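You operate a simulated robot arm through the tools that you are given. There is no shell and no other tool. Be economical: measure what you need, move in short steps, check, and stop when the job is done.

You run a simulated robot arm. Do the job below in one go: nothing can be reset, and whatever is moved stays where it is left.

JOB
Put the four rings from the long tray on pegs of their size.
Fine: each peg is marked small, middle or large.

Only the result counts: the job must be done as asked and must still hold three seconds after the hand-in. Knocking over, shifting, dropping, spilling or breaking anything else fails it.

ROBOT AND FRAMES
A 6-joint arm with a two-finger parallel gripper on a trunk, on a base that drives. Base frame: it is fixed to the floor where the robot stands at the start and does not move with it; the origin is under the middle of the robot, x ahead of it, y to its left, z up; the surface under the hand at the start is at about z = 0.92. Units: m, degrees, N and s.
With the tool pointing down near the work surface it reaches from about 0.46 to 0.88 m from the robot's upright axis, wherever it stands. Its first joint turns from -115.0 to 115.0 degrees. Places, roughly: centre peg [0.5, 0.4, 1]; large bright ring (6x6x3 cm) [0.5, 0, 0.9]; left peg [0.5, 0.5, 1]; middle bright ring (6x6x3 cm) [0.5, -0.3, 0.9]; right peg [0.5, 0.2, 1]; small bright ring (5x5x2 cm) [0.5, -0.2, 0.9]. Payload 4.2 kg.
Tool frame: the origin (TCP) lies between the finger pads and is the grasp point; the fingertips stand 0.023 m ahead of it; z points along the fingers, y is the line along which they close. Largest opening 0.094 m; finger width 0.038, thickness 0.01; the body of the gripper, 0.054 by 0.096 m, starts 0.039 m behind the TCP.
Orientation is told as [roll, pitch, yaw] about the base's x, y, z axes, in that order, counted from this pose: with the fingers straight down and closing along the base's y, the tool's x points along the base's -x, its y along +y and its z along -z.

CONTROLS
- The arm moves only by the tool arm_command. Its argument "steps" is text: rows parted by semicolons, each of 7 numbers parted by spaces: the shift along the base's x, y, z in units of 100 mm (1.0 is 100 mm), then the turn, a rotation vector about the base's x, y, z in units of 60 degrees (1.0 is 60 degrees), then the opening, from 0 (shut) to 1 (fully open). In form: tx ty tz wx wy wz fingers; .... A call has 1 to 12 rows; each row is the pose to reach, as a shift and turn from the pose commanded when the call began. A call with a number of a shift or a turn outside -1 to 1 is refused whole. Each row takes 0.2 s and may step no farther than 0.05 m and 8.6 degrees from the row before; otherwise, or with a gripper value out of range, the whole call is refused. A pose out of reach is approached as far as the arm can. The call stops where the force on the tool passes 40 N (or 10 N more than at its start, if that is more) or the arm is blocked; 0.2 s more then pass. The fingers move at their own pace (about 0.108 m/s each) and stop on an object; they squeeze with about 32 N. The grip force told is the motor's: it shows also when the fingers shut on nothing. Time passes only in rows, and 0.2 s behind the last, so rows that repeat a pose let the fingers close. It gives the time, the measured TCP pose, the force on the tool (base axes), the opening and the grip force at its end, in the units of the frame above (readings bear some noise), with the torque about the TCP (base axes, N m) and any sound that the robot's microphone picked up.
- Cameras (640 x 400 px; columns grow to the right, rows downward): "scene" is now at [0.2466, 0.1777, 1.4639]; the picture's right is [-0.16, -0.99, 0.00], its down [-0.63, 0.10, -0.77] and it looks along [0.76, -0.12, -0.63] (base axes); focal length 235 px, centre (320, 200). "wrist" rides on the gripper at [0.086, 0.016, -0.074] in the tool frame; the picture's right is [-0.18, 0.98, 0.00], its down [-0.58, -0.11, -0.81] and it looks along [-0.79, -0.15, 0.59] (tool axes); focal length 243 px, centre (320, 200).
- capture(camera): a new picture of that camera. It takes no simulated time.
- raise_lower(by): slides the trunk up (or, below 0, down) by that many m; the arm and the scene camera ride with it, the base frame stays. It gives what a move gives, with no picture.
- drive_base(legs): drives the robot by 1 to 6 legs, each [ahead, turn to the left] in m and degrees, along the robot's own axes; the way and the turn of a leg run together, so that a leg with both is an arc; at most 1.5 m and 180 degrees a leg. The arm and the cameras ride along, it lands a little off, and it stops where it bumps. It gives what a move gives.
- pan_tilt(pan, tilt): turns the head with the scene camera to pan (to the left, within 80 degrees either way) and tilt (down, from -29 to 69), counted from straight ahead of the robot. It gives what a move gives.
- pixel_to_xyz(camera, pixels): for up to 12 pixels [column, row] of the newest picture of that camera ("zoom" is the newest enlarged one), the place [x, y, z] in the base frame of the surface seen there, good to about 0.003 m, but the place of the scene camera against the robot may be out by one fixed shift of up to 0.012 m in any direction. It takes no simulated time.
- zoom(camera, box): a new picture of the part [left, top, right, bottom] of that camera's present view, enlarged. It takes no simulated time.
- close_job(): hands the job in; it is judged then, once.

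Keep the steps short. Do not move on a guess: measure, check each grasp and each placing, and mend mistakes. In all there are 80 turns and 60 pictures (those below and enlarged ones count). Leave the gripper open and the arm clear of the work at the hand-in unless told otherwise, and finish with a single line.

The tools are called after ">>>" as name(argument=value, ...) on one line, values as JSON. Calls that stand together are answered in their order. arm_command: Moves the arm, as the interface text tells. Its arguments: {"type":"object","properties":{"steps":{"type":"string"}},"required":["steps"]} The other tools are called the same way: raise_lower (by) slides the trunk up or down; drive_base (legs) drives the base; pan_tilt (pan, tilt) turns the head that bears the scene camera; capture (camera) takes a picture; pixel_to_xyz (camera, pixels) gives the place of the surface under pixels of a picture; zoom (camera, box) takes an enlarged picture of a part of a camera's view; close_job () hands the job in.

At the start:

```text
clock: 0.0
ee_pos: [0.4199, 0.2052, 1.2958]
tcp_rot: [-0.1, 0.1, 0.1]
wrist_force: [0.0, 0.2, 0.2]
moment: [0.0, 0.04, 0.01]
finger_gap: 0.0939
grip_force: 0.1
trunk travel left (down, up): [-0.825, 0.165]
robot x, y, heading: [-0.0019, 0.001, 0.0]
head pan, tilt: [-8.9, 39.3]
```

scene: 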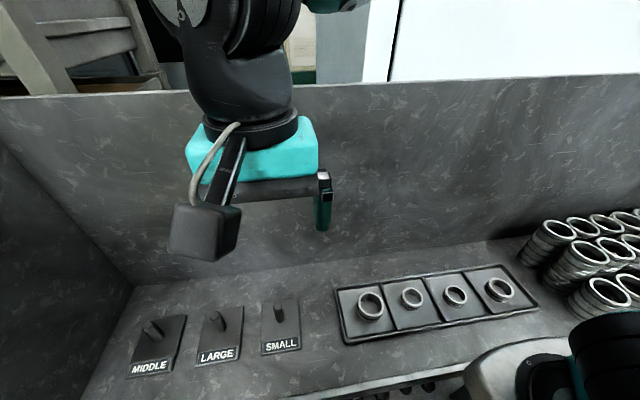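
wrist: 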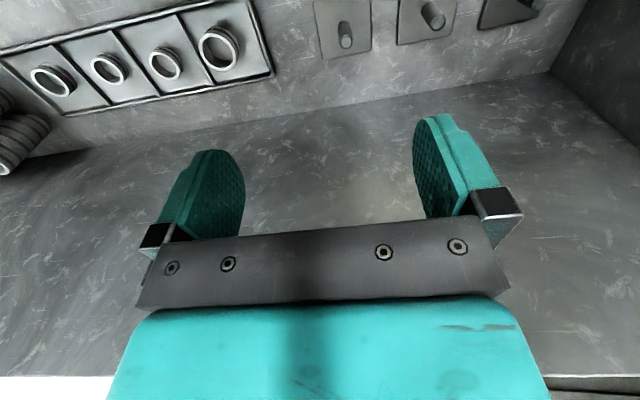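

I see the long tray with four rings (columns 370–500, row ~297) and three labelled pegs at the left (MIDDLE, LARGE, SMALL). I'll enlarge both areas.

>>> zoom(camera="scene", box=[330, 250, 550, 388])

>>> zoom(camera="scene", box=[110, 270, 320, 400])

```text
2.90 times, centred on (440, 319) of scene
```

zoom: 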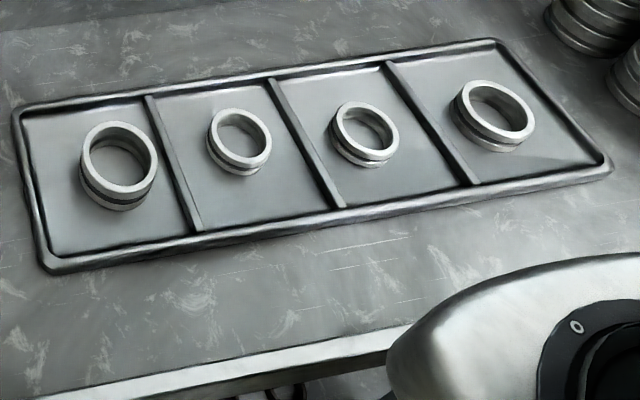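

```text
3.05 times, centred on (215, 335) of scene
```

zoom: 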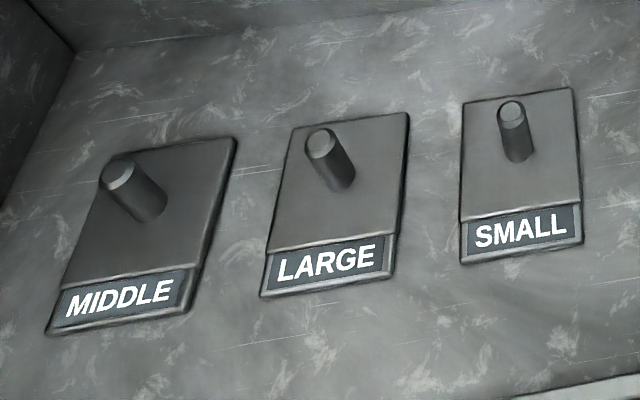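

Newest enlarged view is the pegs: I'll measure the peg tops, (118,173), (321,143), (510,112), and their plates.

>>> pixel_to_xyz(camera="zoom", pixels=[[118, 174], [104, 174], [131, 172], [321, 144], [308, 145], [334, 142], [511, 112], [499, 113], [522, 111], [200, 200], [380, 190], [555, 150]])

>>> zoom(camera="scene", box=[340, 270, 440, 332])

```text
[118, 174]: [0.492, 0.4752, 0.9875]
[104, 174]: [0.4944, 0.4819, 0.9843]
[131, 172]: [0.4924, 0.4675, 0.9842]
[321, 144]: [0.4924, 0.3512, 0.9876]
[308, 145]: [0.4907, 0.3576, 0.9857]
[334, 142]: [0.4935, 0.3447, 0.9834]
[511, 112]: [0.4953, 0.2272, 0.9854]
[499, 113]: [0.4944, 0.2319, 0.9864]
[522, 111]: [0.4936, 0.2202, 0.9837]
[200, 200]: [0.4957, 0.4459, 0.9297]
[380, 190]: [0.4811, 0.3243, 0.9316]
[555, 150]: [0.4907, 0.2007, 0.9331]
```

```text
6.40 times, centred on (390, 301) of scene
```

zoom: 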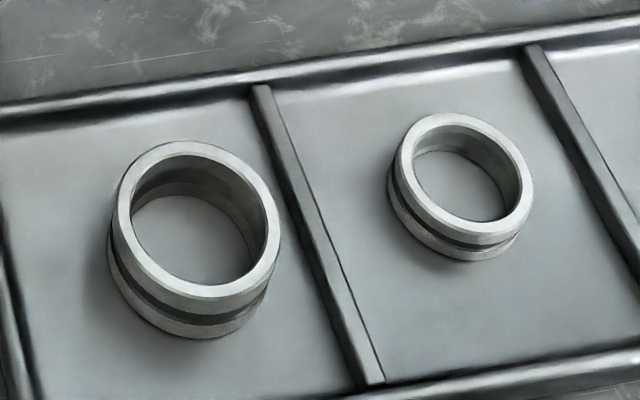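

Now ring 1 and ring 2 in this zoom: leftmost/rightmost and near/far rim points.

>>> pixel_to_xyz(camera="zoom", pixels=[[122, 205], [272, 230], [185, 147], [210, 290], [403, 160], [526, 195], [450, 119], [480, 232], [195, 230], [455, 185], [60, 200], [560, 130]])

>>> zoom(camera="scene", box=[430, 260, 530, 322])

```text
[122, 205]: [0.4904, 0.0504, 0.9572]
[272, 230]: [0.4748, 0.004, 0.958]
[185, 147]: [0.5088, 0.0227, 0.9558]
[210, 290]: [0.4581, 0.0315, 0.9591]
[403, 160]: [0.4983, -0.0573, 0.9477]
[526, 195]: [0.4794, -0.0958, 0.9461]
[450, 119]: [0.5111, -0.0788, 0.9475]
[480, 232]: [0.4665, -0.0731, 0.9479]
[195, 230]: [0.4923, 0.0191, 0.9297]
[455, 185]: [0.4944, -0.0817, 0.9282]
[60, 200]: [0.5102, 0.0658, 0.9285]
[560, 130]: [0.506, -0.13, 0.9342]
```

```text
6.40 times, centred on (480, 291) of scene
```

zoom: 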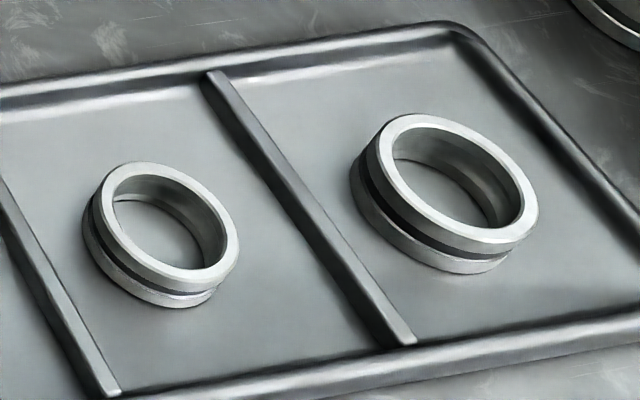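

>>> pixel_to_xyz(camera="zoom", pixels=[[103, 205], [232, 245], [150, 167], [190, 273], [383, 160], [532, 215], [430, 120], [490, 245], [160, 230], [455, 190], [300, 150], [560, 120]])

>>> capture(camera="wrist")

```text
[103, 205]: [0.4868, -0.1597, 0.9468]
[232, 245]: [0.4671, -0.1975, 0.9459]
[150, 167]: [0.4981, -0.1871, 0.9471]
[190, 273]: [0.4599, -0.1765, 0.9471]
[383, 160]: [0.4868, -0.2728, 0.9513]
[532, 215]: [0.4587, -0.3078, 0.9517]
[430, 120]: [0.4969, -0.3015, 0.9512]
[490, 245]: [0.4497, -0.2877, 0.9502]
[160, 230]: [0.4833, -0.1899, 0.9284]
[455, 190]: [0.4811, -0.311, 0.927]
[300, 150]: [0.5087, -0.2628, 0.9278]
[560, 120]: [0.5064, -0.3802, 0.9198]
```

```text
53 pictures are left
```

wrist: 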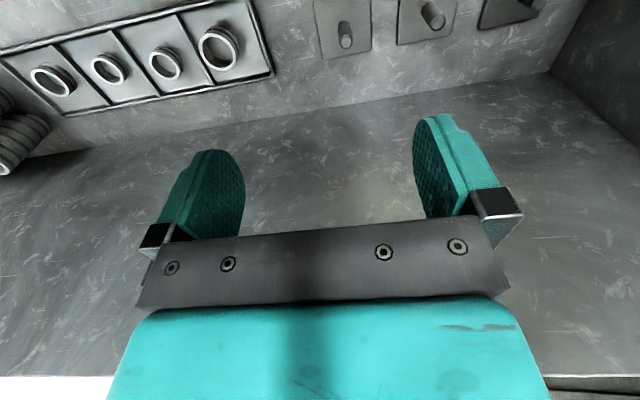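

Rings by scene camera: 1 large (0.484, 0.027), 2 small (0.488, −0.077), 3 small-looking (0.478, −0.179), 4 middle (0.472, −0.290). Now I check the camera shift with the wrist view: a zoom on ring 1 and the small peg.

>>> zoom(camera="wrist", box=[180, 0, 372, 120])

```text
3.33 times, centred on (276, 60) of wrist
```

zoom: 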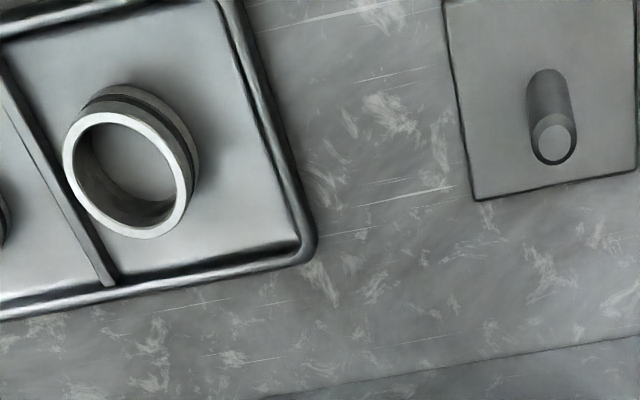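

>>> pixel_to_xyz(camera="zoom", pixels=[[69, 155], [188, 195], [107, 117], [145, 233], [130, 160], [555, 145], [555, 132], [555, 157], [570, 143], [615, 110], [250, 200], [68, 200]])

```text
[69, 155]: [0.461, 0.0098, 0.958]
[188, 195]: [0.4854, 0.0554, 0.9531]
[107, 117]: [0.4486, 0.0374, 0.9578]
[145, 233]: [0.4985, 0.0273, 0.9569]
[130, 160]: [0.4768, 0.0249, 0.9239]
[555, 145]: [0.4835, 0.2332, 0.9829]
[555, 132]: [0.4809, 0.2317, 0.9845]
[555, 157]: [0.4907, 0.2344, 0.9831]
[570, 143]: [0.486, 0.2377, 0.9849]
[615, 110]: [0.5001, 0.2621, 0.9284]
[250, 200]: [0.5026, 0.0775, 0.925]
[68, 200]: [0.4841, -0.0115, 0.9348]
```

Comparing wrist vs scene readings gives a shift of about (−0.0095, +0.006, −0.002): ring 1 is really near (0.474, 0.033), top 0.956; pegs small (0.485,0.233), large (0.483,0.357), middle (0.484,0.481). I move diagonally toward a spot above ring 1.

>>> arm_command(steps="0.135 -0.25 -0.25 0 0 0 0.8; 0.27 -0.5 -0.5 0 0 0 0.8; 0.405 -0.75 -0.75 0 0 0 0.8; 0.54 -1 -1 0 0 0 0.8")

>>> arm_command(steps="0 -0.24 -0.3 0 0 0 0.8; 0 -0.48 -0.6 0 0 0 0.8; 0 -0.72 -0.9 0 0 0 0.8; 0 -0.72 -1 0 0 0 0.8")

>>> capture(camera="wrist")

>>> capture(camera="scene")

```text
clock: 1.0
ee_pos: [0.4738, 0.1051, 1.1963]
tcp_rot: [0.0, 0.1, 0.0]
wrist_force: [-0.3, 0.1, 0.5]
moment: [-0.01, -0.01, 0.02]
finger_gap: 0.0751
grip_force: 0.1
trunk travel left (down, up): [-0.825, 0.165]
robot x, y, heading: [0.0003, 0.0008, 0.0]
head pan, tilt: [-8.9, 39.3]
```

```text
clock: 2.0
ee_pos: [0.4719, 0.0305, 1.0957]
tcp_rot: [-0.1, 0.1, -0.1]
wrist_force: [0.0, 0.1, -0.2]
moment: [0.01, -0.02, 0.0]
finger_gap: 0.0749
grip_force: 0.0
trunk travel left (down, up): [-0.825, 0.165]
robot x, y, heading: [0.0005, 0.0018, 0.1]
head pan, tilt: [-8.9, 39.3]
```

```text
51 pictures are left
```

wrist: 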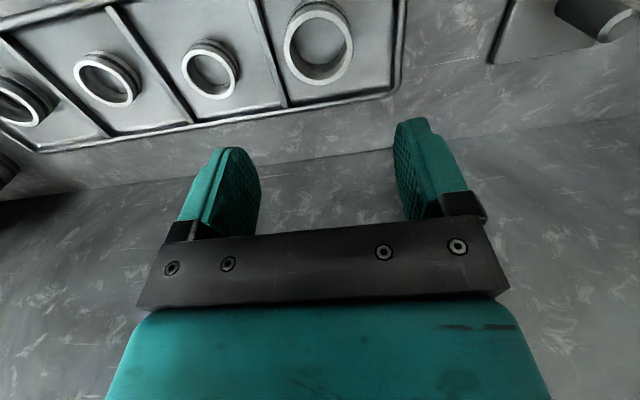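

```text
50 pictures are left
```

scene: 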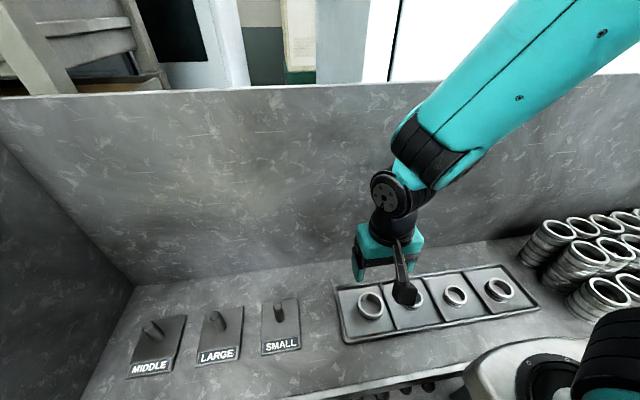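

The gripper is above ring 1's side. I enlarge the wrist view of rings 1 and 2 to measure them.

>>> zoom(camera="wrist", box=[168, 0, 376, 130])

```text
3.08 times, centred on (272, 65) of wrist
```

zoom: 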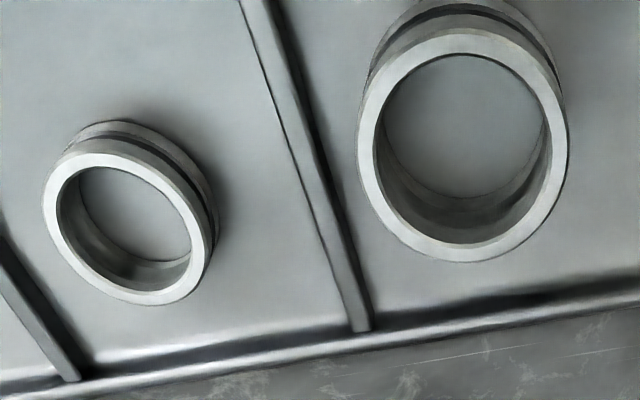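

>>> pixel_to_xyz(camera="zoom", pixels=[[367, 145], [560, 140], [462, 43], [462, 250], [50, 205], [202, 250], [105, 161], [148, 297], [310, 180], [330, 180], [280, 250], [130, 220]])

```text
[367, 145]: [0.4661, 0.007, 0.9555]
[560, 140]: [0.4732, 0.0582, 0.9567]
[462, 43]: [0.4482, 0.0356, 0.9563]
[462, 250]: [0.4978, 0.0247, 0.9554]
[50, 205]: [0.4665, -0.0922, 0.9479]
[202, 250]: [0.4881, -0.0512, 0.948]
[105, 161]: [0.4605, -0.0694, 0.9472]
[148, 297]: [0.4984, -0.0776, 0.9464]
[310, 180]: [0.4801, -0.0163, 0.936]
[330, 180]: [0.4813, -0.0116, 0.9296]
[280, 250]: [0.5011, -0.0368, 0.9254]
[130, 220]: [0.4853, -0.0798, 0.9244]
```

Ring 1 centre ≈ (0.4715, 0.0315), top 0.956, outer ~56 mm; the divider is about 15 mm from its side with top 0.936, so fingertips will stay at ~0.940. I go down to z 0.998 with opening 0.72.

>>> arm_command(steps="0 0.02 -0.35 0 0 0 0.72; 0 0.02 -0.7 0 0 0 0.72; 0 0.02 -0.97 0 0 0 0.72; 0 0.02 -0.97 0 0 0 0.72")

>>> capture(camera="scene")

>>> capture(camera="wrist")

```text
clock: 3.0
ee_pos: [0.4738, 0.0341, 0.9979]
tcp_rot: [0.0, 0.2, 0.0]
wrist_force: [0.7, 0.1, -0.2]
moment: [-0.02, 0.01, 0.01]
finger_gap: 0.0676
grip_force: 0.0
trunk travel left (down, up): [-0.825, 0.165]
robot x, y, heading: [-0.0006, 0.0028, 0.1]
head pan, tilt: [-8.9, 39.3]
```

```text
48 pictures are left
```

scene: 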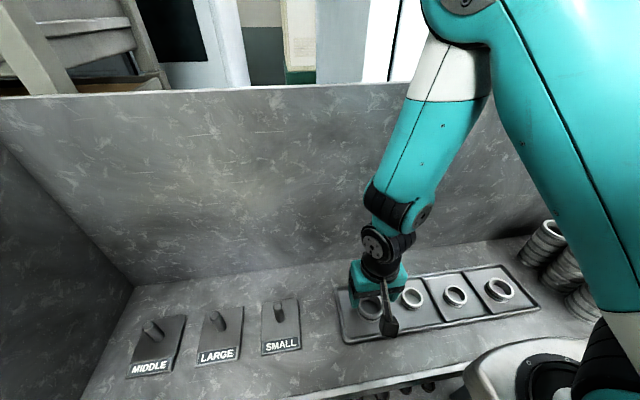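

```text
47 pictures are left
```

wrist: 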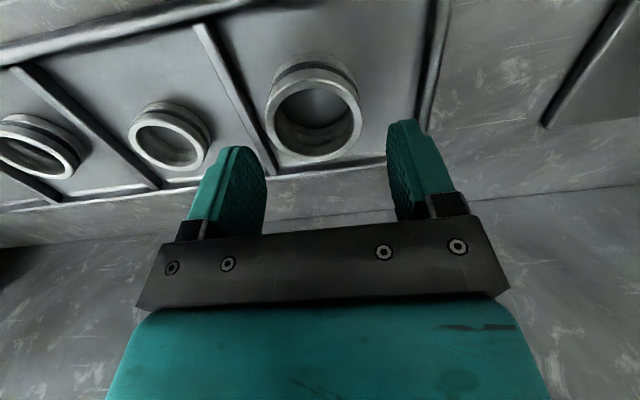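

The ring sits between the fingers in the wrist view, at (313,118). I recheck its position from here.

>>> pixel_to_xyz(camera="wrist", pixels=[[270, 110], [357, 114], [314, 83], [314, 156], [140, 140], [205, 152], [240, 90], [60, 160]])

```text
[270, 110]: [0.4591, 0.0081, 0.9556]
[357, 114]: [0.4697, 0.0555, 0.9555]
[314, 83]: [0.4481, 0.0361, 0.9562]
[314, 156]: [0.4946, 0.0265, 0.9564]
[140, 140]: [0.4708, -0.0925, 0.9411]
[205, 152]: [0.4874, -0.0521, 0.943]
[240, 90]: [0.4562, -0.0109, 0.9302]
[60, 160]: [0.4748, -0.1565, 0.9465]
```

Confirmed centre (0.471, 0.0315). I lower 35 mm and close.

>>> arm_command(steps="-0.02 -0.01 -0.2 0 0 0 0.72; -0.02 -0.01 -0.36 0 0 0 0.72; -0.02 -0.01 -0.36 0 0 0 0.4; -0.02 -0.01 -0.36 0 0 0 0.4; -0.02 -0.01 -0.36 0 0 0 0.4")

>>> capture(camera="wrist")

```text
clock: 4.2
ee_pos: [0.4729, 0.032, 0.9634]
tcp_rot: [-0.1, 0.2, -0.1]
wrist_force: [0.1, -2.2, 2.1]
moment: [-0.19, 0.08, 0.02]
finger_gap: 0.0562
grip_force: 32.7
trunk travel left (down, up): [-0.825, 0.165]
robot x, y, heading: [-0.0008, 0.0014, 0.0]
head pan, tilt: [-8.9, 39.3]
```

```text
46 pictures are left
```

wrist: 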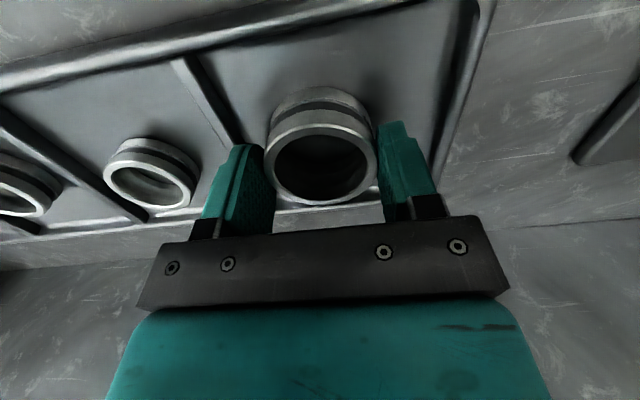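

Gripped (gap 56.2 mm, 32.7 N). I lift, then carry toward the LARGE peg at (0.483, 0.357).

>>> arm_command(steps="0 0 0.4 0 0 0 0.4; 0 0 0.8 0 0 0 0.4; 0.05 0.4 1 0 0 0 0.4; 0.1 0.7 1 0 0 0 0.4; 0.1 1 1 0 0 0 0.4")

>>> arm_command(steps="0 0.3 0.1 0 0 0 0.4; 0 0.6 0.1 0 0 0 0.4; 0 0.8 0.1 0 0 0 0.4; 0 1 0.1 0 0 0 0.4")

>>> capture(camera="wrist")

>>> capture(camera="scene")

```text
clock: 5.4
ee_pos: [0.4809, 0.1334, 1.0633]
tcp_rot: [0.0, 0.1, -0.1]
wrist_force: [-0.8, -1.1, -1.1]
moment: [0.01, -0.02, -0.02]
finger_gap: 0.0562
grip_force: 31.4
trunk travel left (down, up): [-0.825, 0.165]
robot x, y, heading: [-0.0, 0.0001, 0.0]
head pan, tilt: [-8.9, 39.3]
```

```text
clock: 6.4
ee_pos: [0.4808, 0.233, 1.0734]
tcp_rot: [0.0, 0.0, 0.0]
wrist_force: [0.2, -0.2, -2.3]
moment: [0.01, -0.01, -0.01]
finger_gap: 0.0566
grip_force: 31.9
trunk travel left (down, up): [-0.825, 0.165]
robot x, y, heading: [0.0007, -0.0036, 0.0]
head pan, tilt: [-8.9, 39.3]
```

```text
45 pictures are left
```

wrist: 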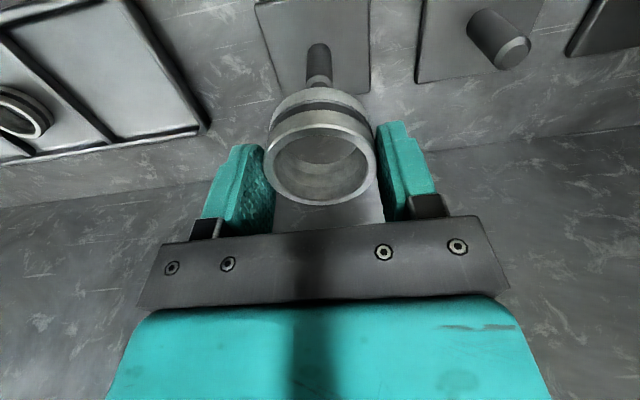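

```text
44 pictures are left
```

scene: 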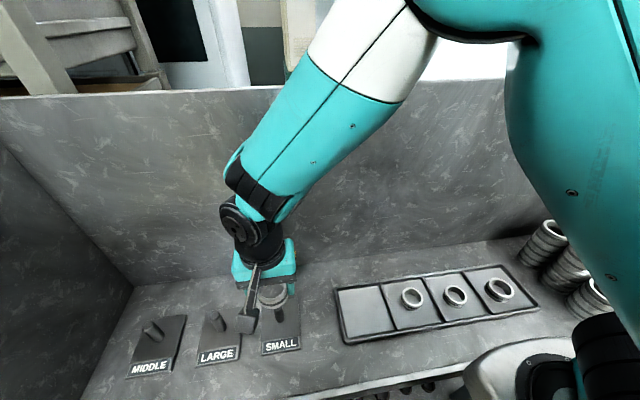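

Ring held. Measure the LARGE peg's top face (515,53) and the held ring's rim.

>>> pixel_to_xyz(camera="wrist", pixels=[[515, 54], [506, 58], [524, 49], [514, 64], [268, 160], [373, 163], [320, 127], [320, 203], [550, 65]])

```text
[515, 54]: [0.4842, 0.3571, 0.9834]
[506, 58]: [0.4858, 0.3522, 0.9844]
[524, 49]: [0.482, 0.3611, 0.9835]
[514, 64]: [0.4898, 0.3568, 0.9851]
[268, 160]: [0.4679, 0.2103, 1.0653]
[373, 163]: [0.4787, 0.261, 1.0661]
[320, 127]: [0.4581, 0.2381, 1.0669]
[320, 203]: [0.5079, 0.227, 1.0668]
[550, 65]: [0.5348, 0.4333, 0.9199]
```

Peg top at (0.484, 0.357), ring centre now (0.483, 0.2325). I go +0.124 in y, to hover over the peg.

>>> arm_command(steps="0 0.35 0 0 0 0 0.4; 0 0.7 0 0 0 0 0.4; 0.01 1 0 0 0 0 0.4")

>>> arm_command(steps="0 0.24 0 0 0 0 0.4; 0 0.24 0 0 0 0 0.4")

>>> capture(camera="wrist")

>>> zoom(camera="scene", box=[110, 250, 350, 400])

```text
clock: 7.2
ee_pos: [0.484, 0.3346, 1.0746]
tcp_rot: [0.0, 0.1, -0.1]
wrist_force: [-0.2, 0.2, -1.5]
moment: [0.04, 0.0, 0.01]
finger_gap: 0.0566
grip_force: 32.3
trunk travel left (down, up): [-0.825, 0.165]
robot x, y, heading: [-0.0001, -0.0013, -0.3]
head pan, tilt: [-8.9, 39.3]
```

```text
clock: 7.8
ee_pos: [0.4841, 0.3586, 1.0744]
tcp_rot: [0.0, 0.1, 0.1]
wrist_force: [0.9, 0.5, -2.0]
moment: [-0.01, 0.0, -0.01]
finger_gap: 0.0564
grip_force: 32.2
trunk travel left (down, up): [-0.825, 0.165]
robot x, y, heading: [0.0011, 0.0014, -0.1]
head pan, tilt: [-8.9, 39.3]
```

```text
43 pictures are left
```

wrist: 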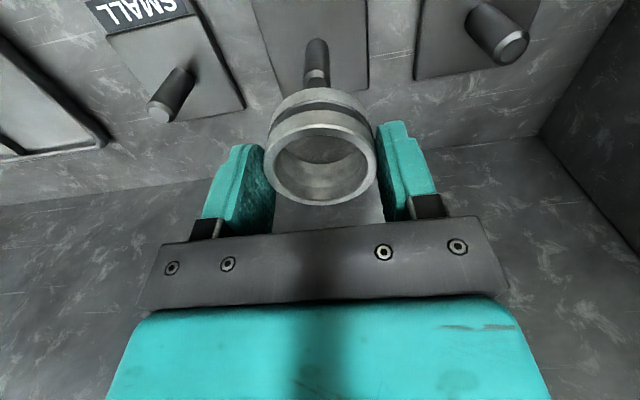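

```text
2.67 times, centred on (230, 325) of scene
```

zoom: 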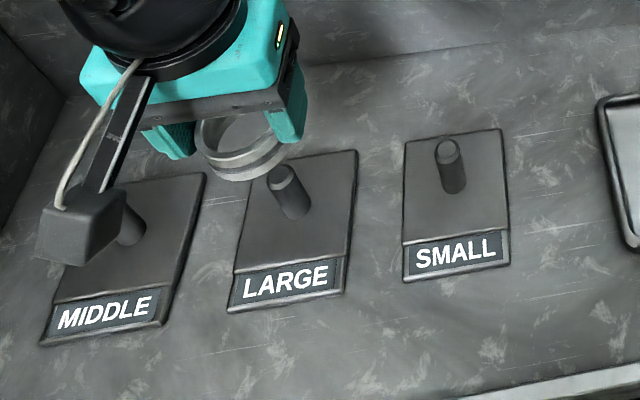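

Ring is over the LARGE peg. I lower in a straight line with force watching.

>>> arm_command(steps="0 0 -0.3 0 0 0 0.4; 0 0 -0.6 0 0 0 0.4; 0 0 -0.85 0 0 0 0.4; 0 0 -0.98 0 0 0 0.4")

>>> capture(camera="wrist")

```text
clock: 8.8
ee_pos: [0.484, 0.3577, 0.9758]
tcp_rot: [0.0, 0.1, -0.1]
wrist_force: [0.7, -1.0, -2.1]
moment: [-0.01, -0.06, -0.01]
finger_gap: 0.0561
grip_force: 32.1
trunk travel left (down, up): [-0.825, 0.165]
robot x, y, heading: [0.0001, 0.0005, 0.0]
head pan, tilt: [-8.9, 39.3]
```

```text
41 pictures are left
```

wrist: 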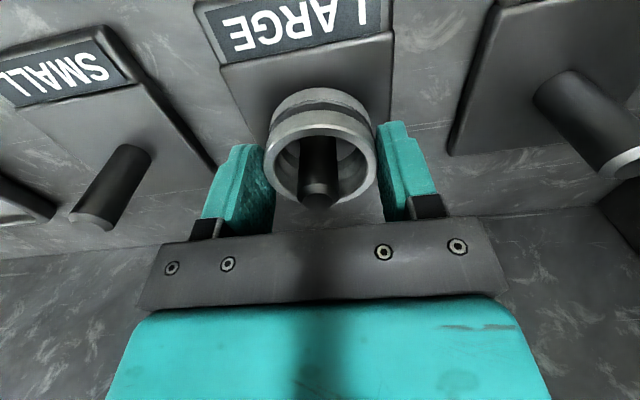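

The peg is inside the ring. I lower the last ~7 mm in small steps until contact shows.

>>> arm_command(steps="0 0 -0.03 0 0 0 0.4; 0 0 -0.06 0 0 0 0.4; 0 0 -0.075 0 0 0 0.4")

```text
clock: 9.6
ee_pos: [0.4818, 0.3575, 0.9682]
tcp_rot: [-0.1, 0.1, 0.0]
wrist_force: [0.4, 0.0, -2.2]
moment: [0.01, 0.06, 0.0]
finger_gap: 0.0564
grip_force: 31.7
trunk travel left (down, up): [-0.825, 0.165]
robot x, y, heading: [0.0009, 0.0003, 0.1]
head pan, tilt: [-8.9, 39.3]
```

>>> arm_command(steps="0 0 -0.015 0 0 0 0.4; 0 0 -0.03 0 0 0 0.4")

```text
clock: 10.2
ee_pos: [0.4822, 0.3581, 0.968]
tcp_rot: [0.2, -0.1, -0.1]
wrist_force: [-0.8, -7.2, 20.2]
moment: [-0.3, 0.4, 0.13]
finger_gap: 0.0565
grip_force: 32.1
trunk travel left (down, up): [-0.825, 0.165]
robot x, y, heading: [-0.0012, -0.0027, -0.1]
head pan, tilt: [-8.9, 39.3]
```

Contact (20 N upward) – the ring is on the plate. Back off 2.5 mm, open, and rise.

>>> arm_command(steps="0 0 0.02 0 0 0 0.4; 0 0 0.02 0 0 0 0.75; 0 0 0.02 0 0 0 0.75; 0 0 0.4 0 0 0 0.75; 0 0 0.8 0 0 0 0.75; 0 0 1 0 0 0 0.75")

>>> zoom(camera="scene", box=[110, 250, 350, 400])

>>> capture(camera="wrist")

```text
clock: 11.6
ee_pos: [0.4838, 0.3572, 1.0652]
tcp_rot: [0.0, 0.2, 0.0]
wrist_force: [0.3, 0.4, 0.2]
moment: [-0.01, -0.01, 0.01]
finger_gap: 0.0707
grip_force: 0.1
trunk travel left (down, up): [-0.825, 0.165]
robot x, y, heading: [-0.0016, -0.0004, 0.1]
head pan, tilt: [-8.9, 39.3]
```

```text
2.67 times, centred on (230, 325) of scene
```

zoom: 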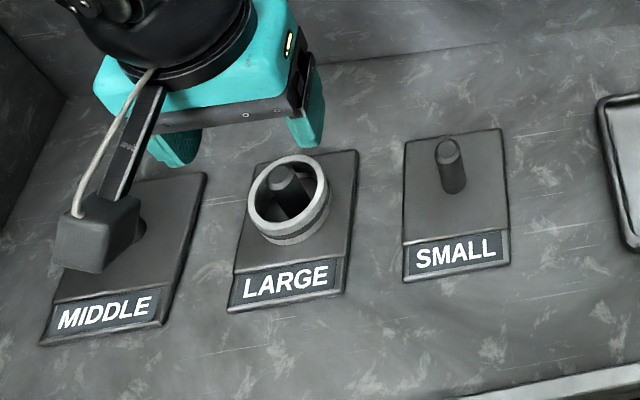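

```text
39 pictures are left
```

wrist: 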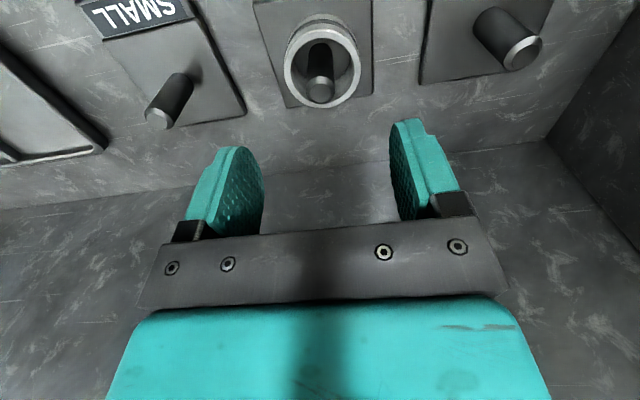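

Ring 1 sits on the LARGE peg. Next I travel to ring 2 near (0.478, −0.0725).

>>> arm_command(steps="0 -0.35 0 0 0 0 0.75; 0 -0.7 0 0 0 0 0.75; 0 -1 0 0 0 0 0.75")

>>> arm_command(steps="0 -0.35 0 0 0 0 0.75; 0 -0.7 0 0 0 0 0.75; 0 -1 0 0 0 0 0.75")

>>> arm_command(steps="0 -0.35 0 0 0 0 0.75; 0 -0.7 0 0 0 0 0.75; 0 -1 0 0 0 0 0.75")

>>> arm_command(steps="0 -0.35 0 0 0 0 0.75; -0.03 -0.7 0 0 0 0 0.75; -0.06 -1 -0.2 0 0 0 0.75; -0.06 -1 -0.5 0 0 0 0.75")

>>> capture(camera="wrist")

```text
clock: 12.4
ee_pos: [0.4847, 0.2602, 1.0659]
tcp_rot: [0.1, 0.2, -0.1]
wrist_force: [0.0, -0.4, 0.1]
moment: [-0.03, -0.01, 0.01]
finger_gap: 0.0705
grip_force: 0.0
trunk travel left (down, up): [-0.825, 0.165]
robot x, y, heading: [0.0022, 0.0022, -0.3]
head pan, tilt: [-8.9, 39.3]
```

```text
clock: 13.2
ee_pos: [0.4845, 0.1578, 1.0651]
tcp_rot: [0.1, 0.2, 0.0]
wrist_force: [-0.2, -0.1, -0.4]
moment: [-0.03, 0.03, -0.02]
finger_gap: 0.0704
grip_force: 0.0
trunk travel left (down, up): [-0.825, 0.165]
robot x, y, heading: [-0.0021, 0.0024, -0.3]
head pan, tilt: [-8.9, 39.3]
```

```text
clock: 14.0
ee_pos: [0.4835, 0.0585, 1.0637]
tcp_rot: [-0.1, 0.1, -0.1]
wrist_force: [0.1, 0.0, -0.3]
moment: [-0.02, 0.03, 0.04]
finger_gap: 0.0705
grip_force: 0.1
trunk travel left (down, up): [-0.825, 0.165]
robot x, y, heading: [0.0037, 0.0003, 0.2]
head pan, tilt: [-8.9, 39.3]
```

```text
clock: 15.0
ee_pos: [0.4809, -0.0399, 1.0151]
tcp_rot: [0.0, 0.1, 0.1]
wrist_force: [0.9, 0.1, 0.1]
moment: [0.02, -0.05, -0.02]
finger_gap: 0.0706
grip_force: 0.0
out of reach, approached as far as the arm can: row 3, 4
trunk travel left (down, up): [-0.825, 0.165]
robot x, y, heading: [0.003, -0.002, 0.3]
head pan, tilt: [-8.9, 39.3]
```

```text
38 pictures are left
```

wrist: 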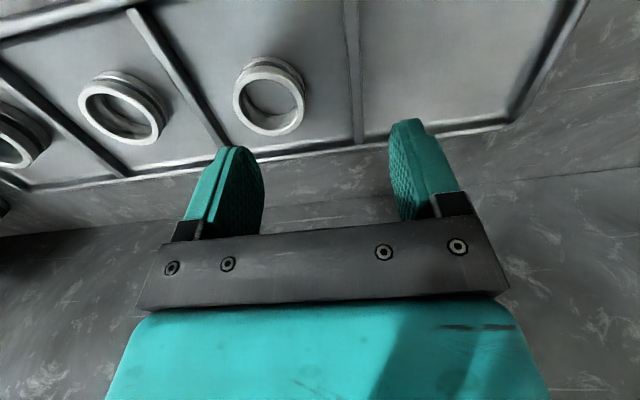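

Rows 3–4 were out of reach (too close to the robot's axis). The gripper is clear above everything (tips 0.99), so I'll back the base up 0.12 m for comfortable reach to all rings and pegs.

>>> drive_base(legs=[[-0.12, 0]])

>>> arm_command(steps="0 0 0.1 0 0 0 0.75; 0 0 0.2 0 0 0 0.75")

```text
clock: 16.2
ee_pos: [0.3587, -0.0414, 1.0134]
tcp_rot: [0.0, 0.2, -0.2]
wrist_force: [-0.7, 0.6, 0.5]
moment: [-0.01, 0.01, -0.01]
finger_gap: 0.0706
grip_force: 0.1
trunk travel left (down, up): [-0.825, 0.165]
robot x, y, heading: [-0.124, -0.0006, -0.1]
head pan, tilt: [-8.9, 39.3]
```

```text
clock: 16.9
ee_pos: [0.3609, -0.0401, 1.0342]
tcp_rot: [0.0, 0.3, -0.2]
wrist_force: [0.3, -0.8, -0.7]
moment: [0.0, 0.03, 0.02]
finger_gap: 0.0705
grip_force: 0.0
trunk travel left (down, up): [-0.825, 0.165]
robot x, y, heading: [-0.1213, 0.0016, -0.4]
head pan, tilt: [-8.9, 39.3]
```

Now forward again toward ring 2.

>>> arm_command(steps="0.4 -0.1 0 0 0 0 0.75; 0.8 -0.2 0 0 0 0 0.75; 1 -0.31 0 0 0 0 0.75")

>>> capture(camera="wrist")

>>> capture(camera="scene")

```text
clock: 17.6
ee_pos: [0.4569, -0.073, 1.0344]
tcp_rot: [0.0, 0.2, -0.1]
wrist_force: [0.1, 0.3, 0.1]
moment: [-0.02, 0.01, 0.0]
finger_gap: 0.0704
grip_force: 0.0
trunk travel left (down, up): [-0.825, 0.165]
robot x, y, heading: [-0.1223, 0.0015, -0.2]
head pan, tilt: [-8.9, 39.3]
```

```text
37 pictures are left
```

wrist: 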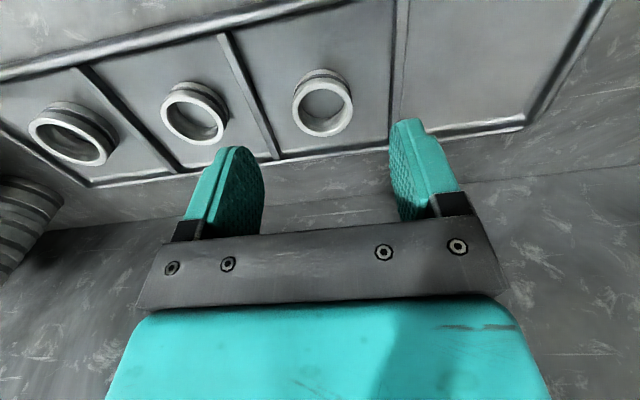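

```text
36 pictures are left
```

scene: 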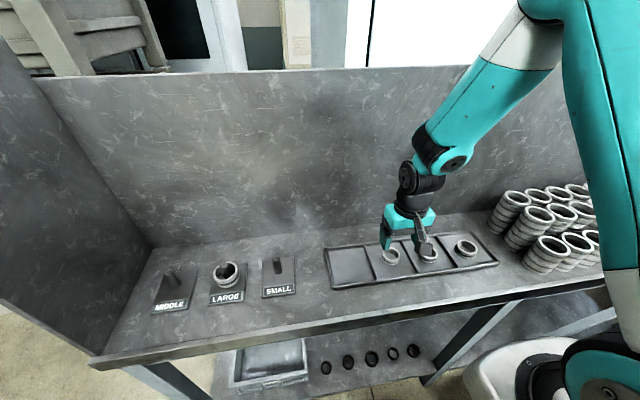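

>>> zoom(camera="wrist", box=[152, 50, 376, 190])

```text
2.86 times, centred on (264, 120) of wrist
```

zoom: 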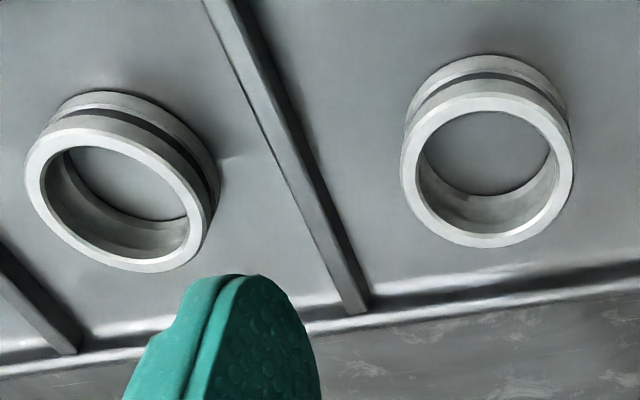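

>>> pixel_to_xyz(camera="zoom", pixels=[[408, 175], [567, 165], [487, 104], [487, 241], [33, 185], [197, 220], [95, 138], [135, 265], [275, 150], [330, 250], [300, 60]])

```text
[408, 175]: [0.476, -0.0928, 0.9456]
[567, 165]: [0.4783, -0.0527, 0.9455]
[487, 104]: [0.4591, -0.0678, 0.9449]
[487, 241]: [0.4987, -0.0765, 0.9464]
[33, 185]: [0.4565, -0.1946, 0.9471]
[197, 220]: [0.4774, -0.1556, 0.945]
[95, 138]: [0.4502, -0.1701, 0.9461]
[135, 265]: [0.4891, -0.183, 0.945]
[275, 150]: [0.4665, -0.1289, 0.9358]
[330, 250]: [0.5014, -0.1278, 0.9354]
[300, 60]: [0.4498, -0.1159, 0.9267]
```

Ring 2 centre (0.478, −0.0725), ring 3 (0.469, −0.176), both top ~0.946 and the same size. Moving over ring 2 and down, then closing.

>>> arm_command(steps="0.21 0 0 0 0 0 0.68; 0.21 0 -0.3 0 0 0 0.68; 0.21 0 -0.6 0 0 0 0.68; 0.21 0 -0.78 0 0 0 0.68; 0.21 0 -0.78 0 0 0 0.35; 0.21 0 -0.78 0 0 0 0.35; 0.21 0 -0.78 0 0 0 0.35")

>>> capture(camera="wrist")

```text
clock: 19.2
ee_pos: [0.4769, -0.0718, 0.9557]
tcp_rot: [0.0, 0.2, -0.3]
wrist_force: [0.3, -0.3, 0.6]
moment: [0.0, 0.0, 0.0]
finger_gap: 0.0461
grip_force: 31.8
trunk travel left (down, up): [-0.825, 0.165]
robot x, y, heading: [-0.128, -0.0003, -0.2]
head pan, tilt: [-8.9, 39.3]
```

```text
34 pictures are left
```

wrist: 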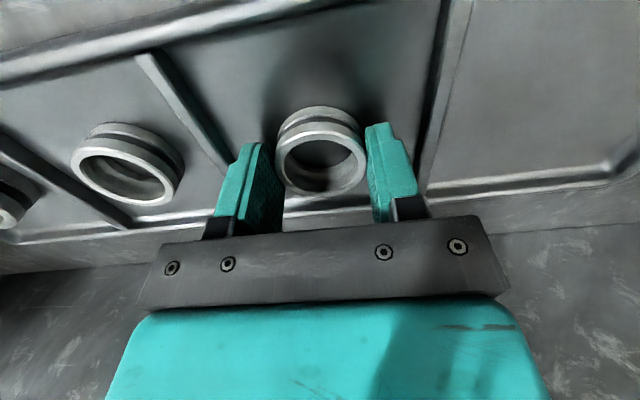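

Ring 2 gripped (46.1 mm). Lift and carry to the SMALL peg (0.485, 0.233).

>>> arm_command(steps="0 0 0.4 0 0 0 0.35; 0 0 0.8 0 0 0 0.35; 0 0.35 1 0 0 0 0.35; 0 0.7 1 0 0 0 0.35; 0.07 1 1 0 0 0 0.35")

>>> arm_command(steps="0 0.35 0.1 0 0 0 0.35; 0 0.7 0.1 0 0 0 0.35; 0 1 0.1 0 0 0 0.35")

>>> capture(camera="wrist")

```text
clock: 20.4
ee_pos: [0.4853, 0.0266, 1.0561]
tcp_rot: [0.0, 0.2, -0.3]
wrist_force: [-0.4, -0.3, -1.5]
moment: [0.05, 0.0, -0.04]
finger_gap: 0.0461
grip_force: 32.2
trunk travel left (down, up): [-0.825, 0.165]
robot x, y, heading: [-0.1229, -0.0004, -0.4]
head pan, tilt: [-8.9, 39.3]
```

```text
clock: 21.2
ee_pos: [0.4853, 0.1269, 1.0654]
tcp_rot: [0.0, 0.3, -0.3]
wrist_force: [-0.7, -1.1, -1.4]
moment: [0.01, -0.02, -0.01]
finger_gap: 0.0463
grip_force: 31.7
trunk travel left (down, up): [-0.825, 0.165]
robot x, y, heading: [-0.1228, -0.0046, -0.4]
head pan, tilt: [-8.9, 39.3]
```

```text
33 pictures are left
```

wrist: 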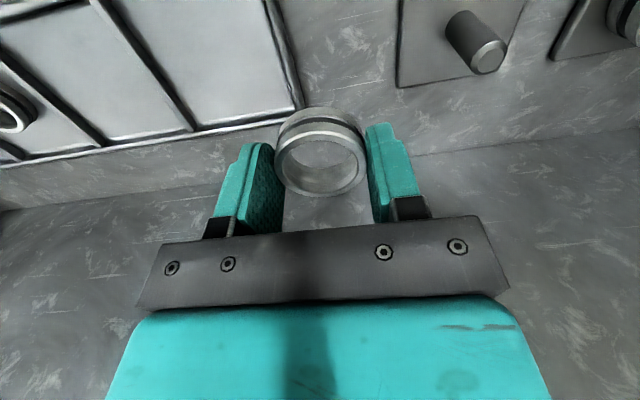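

Measure the SMALL peg's top face (488,57) and the held ring's rim.

>>> pixel_to_xyz(camera="wrist", pixels=[[488, 57], [480, 62], [497, 52], [278, 165], [363, 165], [321, 136], [321, 192]])

```text
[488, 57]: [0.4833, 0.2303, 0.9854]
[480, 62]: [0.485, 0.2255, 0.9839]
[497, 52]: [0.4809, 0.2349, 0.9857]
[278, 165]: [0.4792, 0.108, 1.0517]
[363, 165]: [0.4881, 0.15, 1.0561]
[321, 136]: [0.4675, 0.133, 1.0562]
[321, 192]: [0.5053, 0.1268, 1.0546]
```

Peg (0.4835, 0.231); ring (0.486, 0.1295). Shift +0.101 y, −0.002 x, then down.

>>> arm_command(steps="0 0.35 0 0 0 0 0.35; 0 0.7 0 0 0 0 0.35; -0.02 1 0 0 0 0 0.35; -0.02 1 0 0 0 0 0.35")

>>> arm_command(steps="0 0.015 -0.3 0 0 0 0.35; 0 0.015 -0.6 0 0 0 0.35; 0 0.015 -0.85 0 0 0 0.35; 0 0.015 -0.95 0 0 0 0.35")

>>> capture(camera="wrist")

```text
clock: 22.2
ee_pos: [0.4833, 0.2263, 1.0649]
tcp_rot: [0.0, 0.3, -0.3]
wrist_force: [-0.9, 0.5, -0.3]
moment: [-0.03, 0.02, 0.0]
finger_gap: 0.046
grip_force: 32.1
trunk travel left (down, up): [-0.825, 0.165]
robot x, y, heading: [-0.1223, 0.0042, -0.1]
head pan, tilt: [-8.9, 39.3]
```

```text
clock: 23.2
ee_pos: [0.4852, 0.2282, 0.9678]
tcp_rot: [0.1, 0.2, -0.1]
wrist_force: [-0.3, 0.9, -0.6]
moment: [-0.02, -0.01, 0.0]
finger_gap: 0.0459
grip_force: 32.2
trunk travel left (down, up): [-0.825, 0.165]
robot x, y, heading: [-0.1263, -0.0001, -0.5]
head pan, tilt: [-8.9, 39.3]
```

```text
32 pictures are left
```

wrist: 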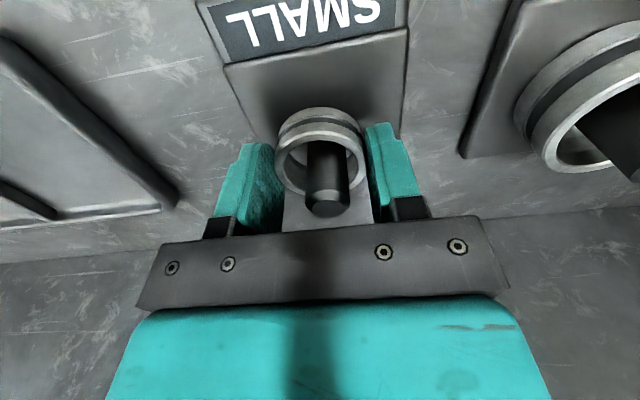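

The peg is inside ring 2. Lower the last ~8 mm gently to contact.

>>> arm_command(steps="0 0 -0.03 0 0 0 0.35; 0 0 -0.06 0 0 0 0.35; 0 0 -0.075 0 0 0 0.35; 0 0 -0.085 0 0 0 0.35")

```text
clock: 24.2
ee_pos: [0.4843, 0.2286, 0.9619]
tcp_rot: [0.0, 0.2, -0.3]
wrist_force: [-0.3, 0.0, -1.1]
moment: [0.01, 0.0, 0.0]
finger_gap: 0.0463
grip_force: 32.4
trunk travel left (down, up): [-0.825, 0.165]
robot x, y, heading: [-0.124, -0.0005, 0.0]
head pan, tilt: [-8.9, 39.3]
```

>>> arm_command(steps="0 0 -0.01 0 0 0 0.35; 0 0 -0.02 0 0 0 0.35")

```text
clock: 24.9
ee_pos: [0.4842, 0.2295, 0.96]
tcp_rot: [0.0, 0.2, -0.2]
wrist_force: [0.2, -0.4, -1.3]
moment: [0.03, -0.01, -0.01]
finger_gap: 0.046
grip_force: 31.8
trunk travel left (down, up): [-0.825, 0.165]
robot x, y, heading: [-0.1219, -0.0015, -0.2]
head pan, tilt: [-8.9, 39.3]
```

>>> arm_command(steps="0 0 -0.01 0 0 0 0.35; 0 0 -0.02 0 0 0 0.35")

```text
clock: 25.4
ee_pos: [0.4845, 0.2294, 0.9604]
tcp_rot: [0.1, 0.1, -0.3]
wrist_force: [-0.8, -2.0, 18.5]
moment: [-0.17, 0.29, 0.01]
finger_gap: 0.0461
grip_force: 32.4
trunk travel left (down, up): [-0.825, 0.165]
robot x, y, heading: [-0.1229, -0.0, -0.0]
head pan, tilt: [-8.9, 39.3]
```

Contact (18.5 N). Back off slightly, open, and rise.

>>> arm_command(steps="0 0 0.015 0 0 0 0.35; 0 0 0.015 0 0 0 0.7; 0 0 0.015 0 0 0 0.7; 0 0 0.4 0 0 0 0.7; 0 0 0.8 0 0 0 0.7; 0 0 1 0 0 0 0.7")

>>> zoom(camera="scene", box=[130, 220, 322, 340])

```text
clock: 26.9
ee_pos: [0.4833, 0.2297, 1.058]
tcp_rot: [0.0, 0.2, -0.2]
wrist_force: [-0.3, 0.3, -0.2]
moment: [-0.01, 0.0, 0.01]
finger_gap: 0.0661
grip_force: 0.2
trunk travel left (down, up): [-0.825, 0.165]
robot x, y, heading: [-0.1225, -0.0008, 0.2]
head pan, tilt: [-8.9, 39.3]
```

```text
3.33 times, centred on (226, 280) of scene
```

zoom: 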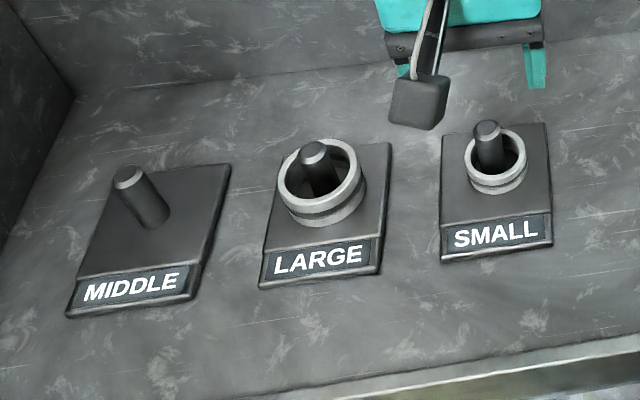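

Ring 2 is on the SMALL peg. Next to ring 3 at (0.469, −0.176): −0.406 in y.

>>> arm_command(steps="0 -0.35 0 0 0 0 0.7; 0 -0.7 0 0 0 0 0.7; 0 -1 0 0 0 0 0.7")

>>> arm_command(steps="0 -0.35 0 0 0 0 0.7; 0 -0.7 0 0 0 0 0.7; 0 -1 0 0 0 0 0.7")

>>> arm_command(steps="0 -0.35 0 0 0 0 0.7; 0 -0.7 0 0 0 0 0.7; 0 -1 0 0 0 0 0.7")

>>> arm_command(steps="-0.05 -0.35 0 0 0 0 0.7; -0.1 -0.7 0 0 0 0 0.7; -0.13 -1 -0.2 0 0 0 0.7; -0.13 -1 -0.4 0 0 0 0.7")

>>> capture(camera="wrist")

```text
clock: 27.6
ee_pos: [0.4831, 0.1309, 1.0583]
tcp_rot: [0.0, 0.2, -0.2]
wrist_force: [0.1, -0.5, 0.0]
moment: [-0.03, -0.03, 0.0]
finger_gap: 0.0656
grip_force: 0.0
trunk travel left (down, up): [-0.825, 0.165]
robot x, y, heading: [-0.1272, -0.0001, -0.2]
head pan, tilt: [-8.9, 39.3]
```

```text
clock: 28.4
ee_pos: [0.4845, 0.03, 1.0577]
tcp_rot: [0.0, 0.2, -0.2]
wrist_force: [0.2, 0.1, -0.4]
moment: [-0.02, 0.0, 0.03]
finger_gap: 0.0658
grip_force: 0.1
trunk travel left (down, up): [-0.825, 0.165]
robot x, y, heading: [-0.1225, -0.0015, -0.1]
head pan, tilt: [-8.9, 39.3]
```

```text
clock: 29.2
ee_pos: [0.4842, -0.0719, 1.0595]
tcp_rot: [0.0, 0.2, -0.2]
wrist_force: [0.0, 0.0, 1.0]
moment: [-0.02, -0.01, 0.02]
finger_gap: 0.0658
grip_force: 0.0
trunk travel left (down, up): [-0.825, 0.165]
robot x, y, heading: [-0.1201, 0.0022, 0.1]
head pan, tilt: [-8.9, 39.3]
```

```text
clock: 30.2
ee_pos: [0.4686, -0.1721, 1.0162]
tcp_rot: [0.0, 0.1, -0.2]
wrist_force: [-0.2, 0.6, -0.9]
moment: [0.01, -0.03, 0.0]
finger_gap: 0.066
grip_force: 0.0
trunk travel left (down, up): [-0.825, 0.165]
robot x, y, heading: [-0.1243, 0.0024, -0.2]
head pan, tilt: [-8.9, 39.3]
```

```text
30 pictures are left
```

wrist: 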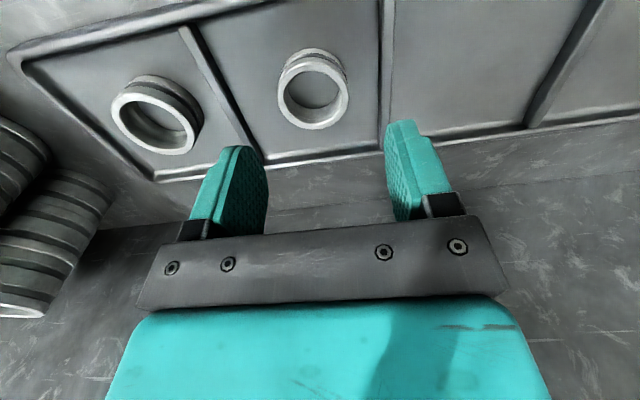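

>>> zoom(camera="wrist", box=[100, 30, 372, 200])

```text
2.35 times, centred on (236, 115) of wrist
```

zoom: 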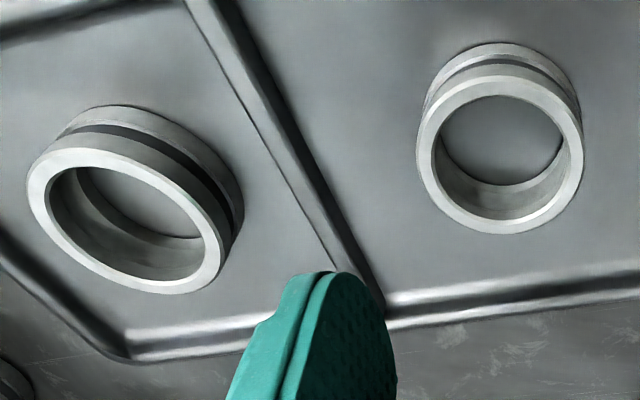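

>>> pixel_to_xyz(camera="zoom", pixels=[[424, 155], [577, 155], [500, 85], [500, 228], [36, 205], [218, 240], [105, 156], [150, 285], [320, 200], [270, 110], [80, 310]])

```text
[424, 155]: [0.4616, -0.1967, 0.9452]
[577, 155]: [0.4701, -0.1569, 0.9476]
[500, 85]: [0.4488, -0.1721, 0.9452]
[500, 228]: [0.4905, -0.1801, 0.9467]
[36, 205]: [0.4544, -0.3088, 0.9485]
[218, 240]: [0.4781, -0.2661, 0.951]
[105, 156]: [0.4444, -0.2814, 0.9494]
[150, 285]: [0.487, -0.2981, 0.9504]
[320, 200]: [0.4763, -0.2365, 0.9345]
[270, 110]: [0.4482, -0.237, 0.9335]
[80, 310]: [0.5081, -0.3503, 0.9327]
```

Ring 3 centre (0.469, −0.1765). Shift −4.5 mm in y, descend 60 mm, close.

>>> arm_command(steps="0 -0.05 -0.2 0 0 0 0.68; 0 -0.05 -0.45 0 0 0 0.68; 0 -0.05 -0.6 0 0 0 0.68; 0 -0.05 -0.6 0 0 0 0.35; 0 -0.05 -0.6 0 0 0 0.35; 0 -0.05 -0.6 0 0 0 0.35")

>>> capture(camera="wrist")

```text
clock: 31.6
ee_pos: [0.4702, -0.1762, 0.9575]
tcp_rot: [0.0, 0.1, -0.2]
wrist_force: [0.1, -0.6, 0.0]
moment: [-0.02, 0.01, -0.04]
finger_gap: 0.0459
grip_force: 31.9
trunk travel left (down, up): [-0.825, 0.165]
robot x, y, heading: [-0.1239, 0.0012, -0.4]
head pan, tilt: [-8.9, 39.3]
```

```text
28 pictures are left
```

wrist: 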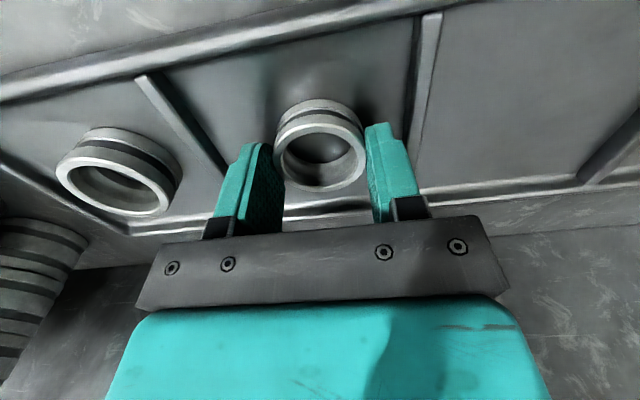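

45.9 mm – same size as ring 2, so SMALL too. Lift and carry to the SMALL peg.

>>> arm_command(steps="0 0 0.4 0 0 0 0.35; 0 0 0.8 0 0 0 0.35; 0 0.35 1 0 0 0 0.35; 0.05 0.7 1 0 0 0 0.35; 0.13 1 1 0 0 0 0.35")

>>> arm_command(steps="0 0.35 0.1 0 0 0 0.35; 0 0.7 0.1 0 0 0 0.35; 0 1 0.1 0 0 0 0.35")

>>> arm_command(steps="0 0.35 0 0 0 0 0.35; 0 0.7 0 0 0 0 0.35; 0 1 0 0 0 0 0.35; 0 1 0 0 0 0 0.35")

>>> capture(camera="wrist")

```text
clock: 32.9
ee_pos: [0.4853, -0.0742, 1.0589]
tcp_rot: [0.0, 0.3, -0.4]
wrist_force: [-0.1, 0.3, 0.0]
moment: [0.0, 0.03, -0.01]
finger_gap: 0.0462
grip_force: 31.5
trunk travel left (down, up): [-0.825, 0.165]
robot x, y, heading: [-0.1272, -0.0005, -0.1]
head pan, tilt: [-8.9, 39.3]
```

```text
clock: 33.6
ee_pos: [0.4859, 0.0237, 1.0676]
tcp_rot: [0.0, 0.2, -0.3]
wrist_force: [-0.4, 0.2, -0.5]
moment: [0.03, 0.03, 0.0]
finger_gap: 0.0461
grip_force: 32.4
trunk travel left (down, up): [-0.825, 0.165]
robot x, y, heading: [-0.1259, -0.0, 0.2]
head pan, tilt: [-8.9, 39.3]
```

```text
clock: 34.6
ee_pos: [0.4836, 0.1236, 1.0665]
tcp_rot: [0.0, 0.2, -0.3]
wrist_force: [-0.1, -0.1, -1.4]
moment: [0.01, -0.01, -0.03]
finger_gap: 0.0462
grip_force: 31.7
trunk travel left (down, up): [-0.825, 0.165]
robot x, y, heading: [-0.1222, 0.001, -0.3]
head pan, tilt: [-8.9, 39.3]
```

```text
27 pictures are left
```

wrist: 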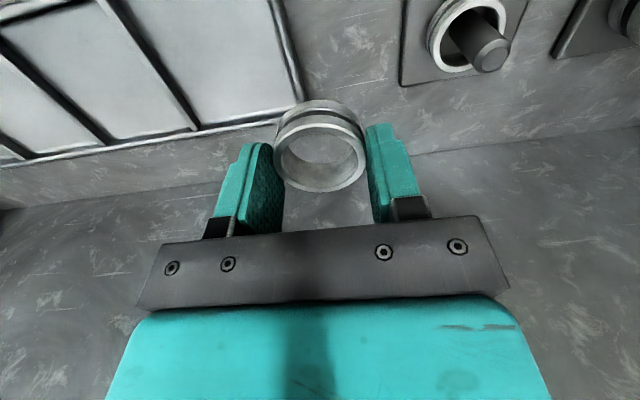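

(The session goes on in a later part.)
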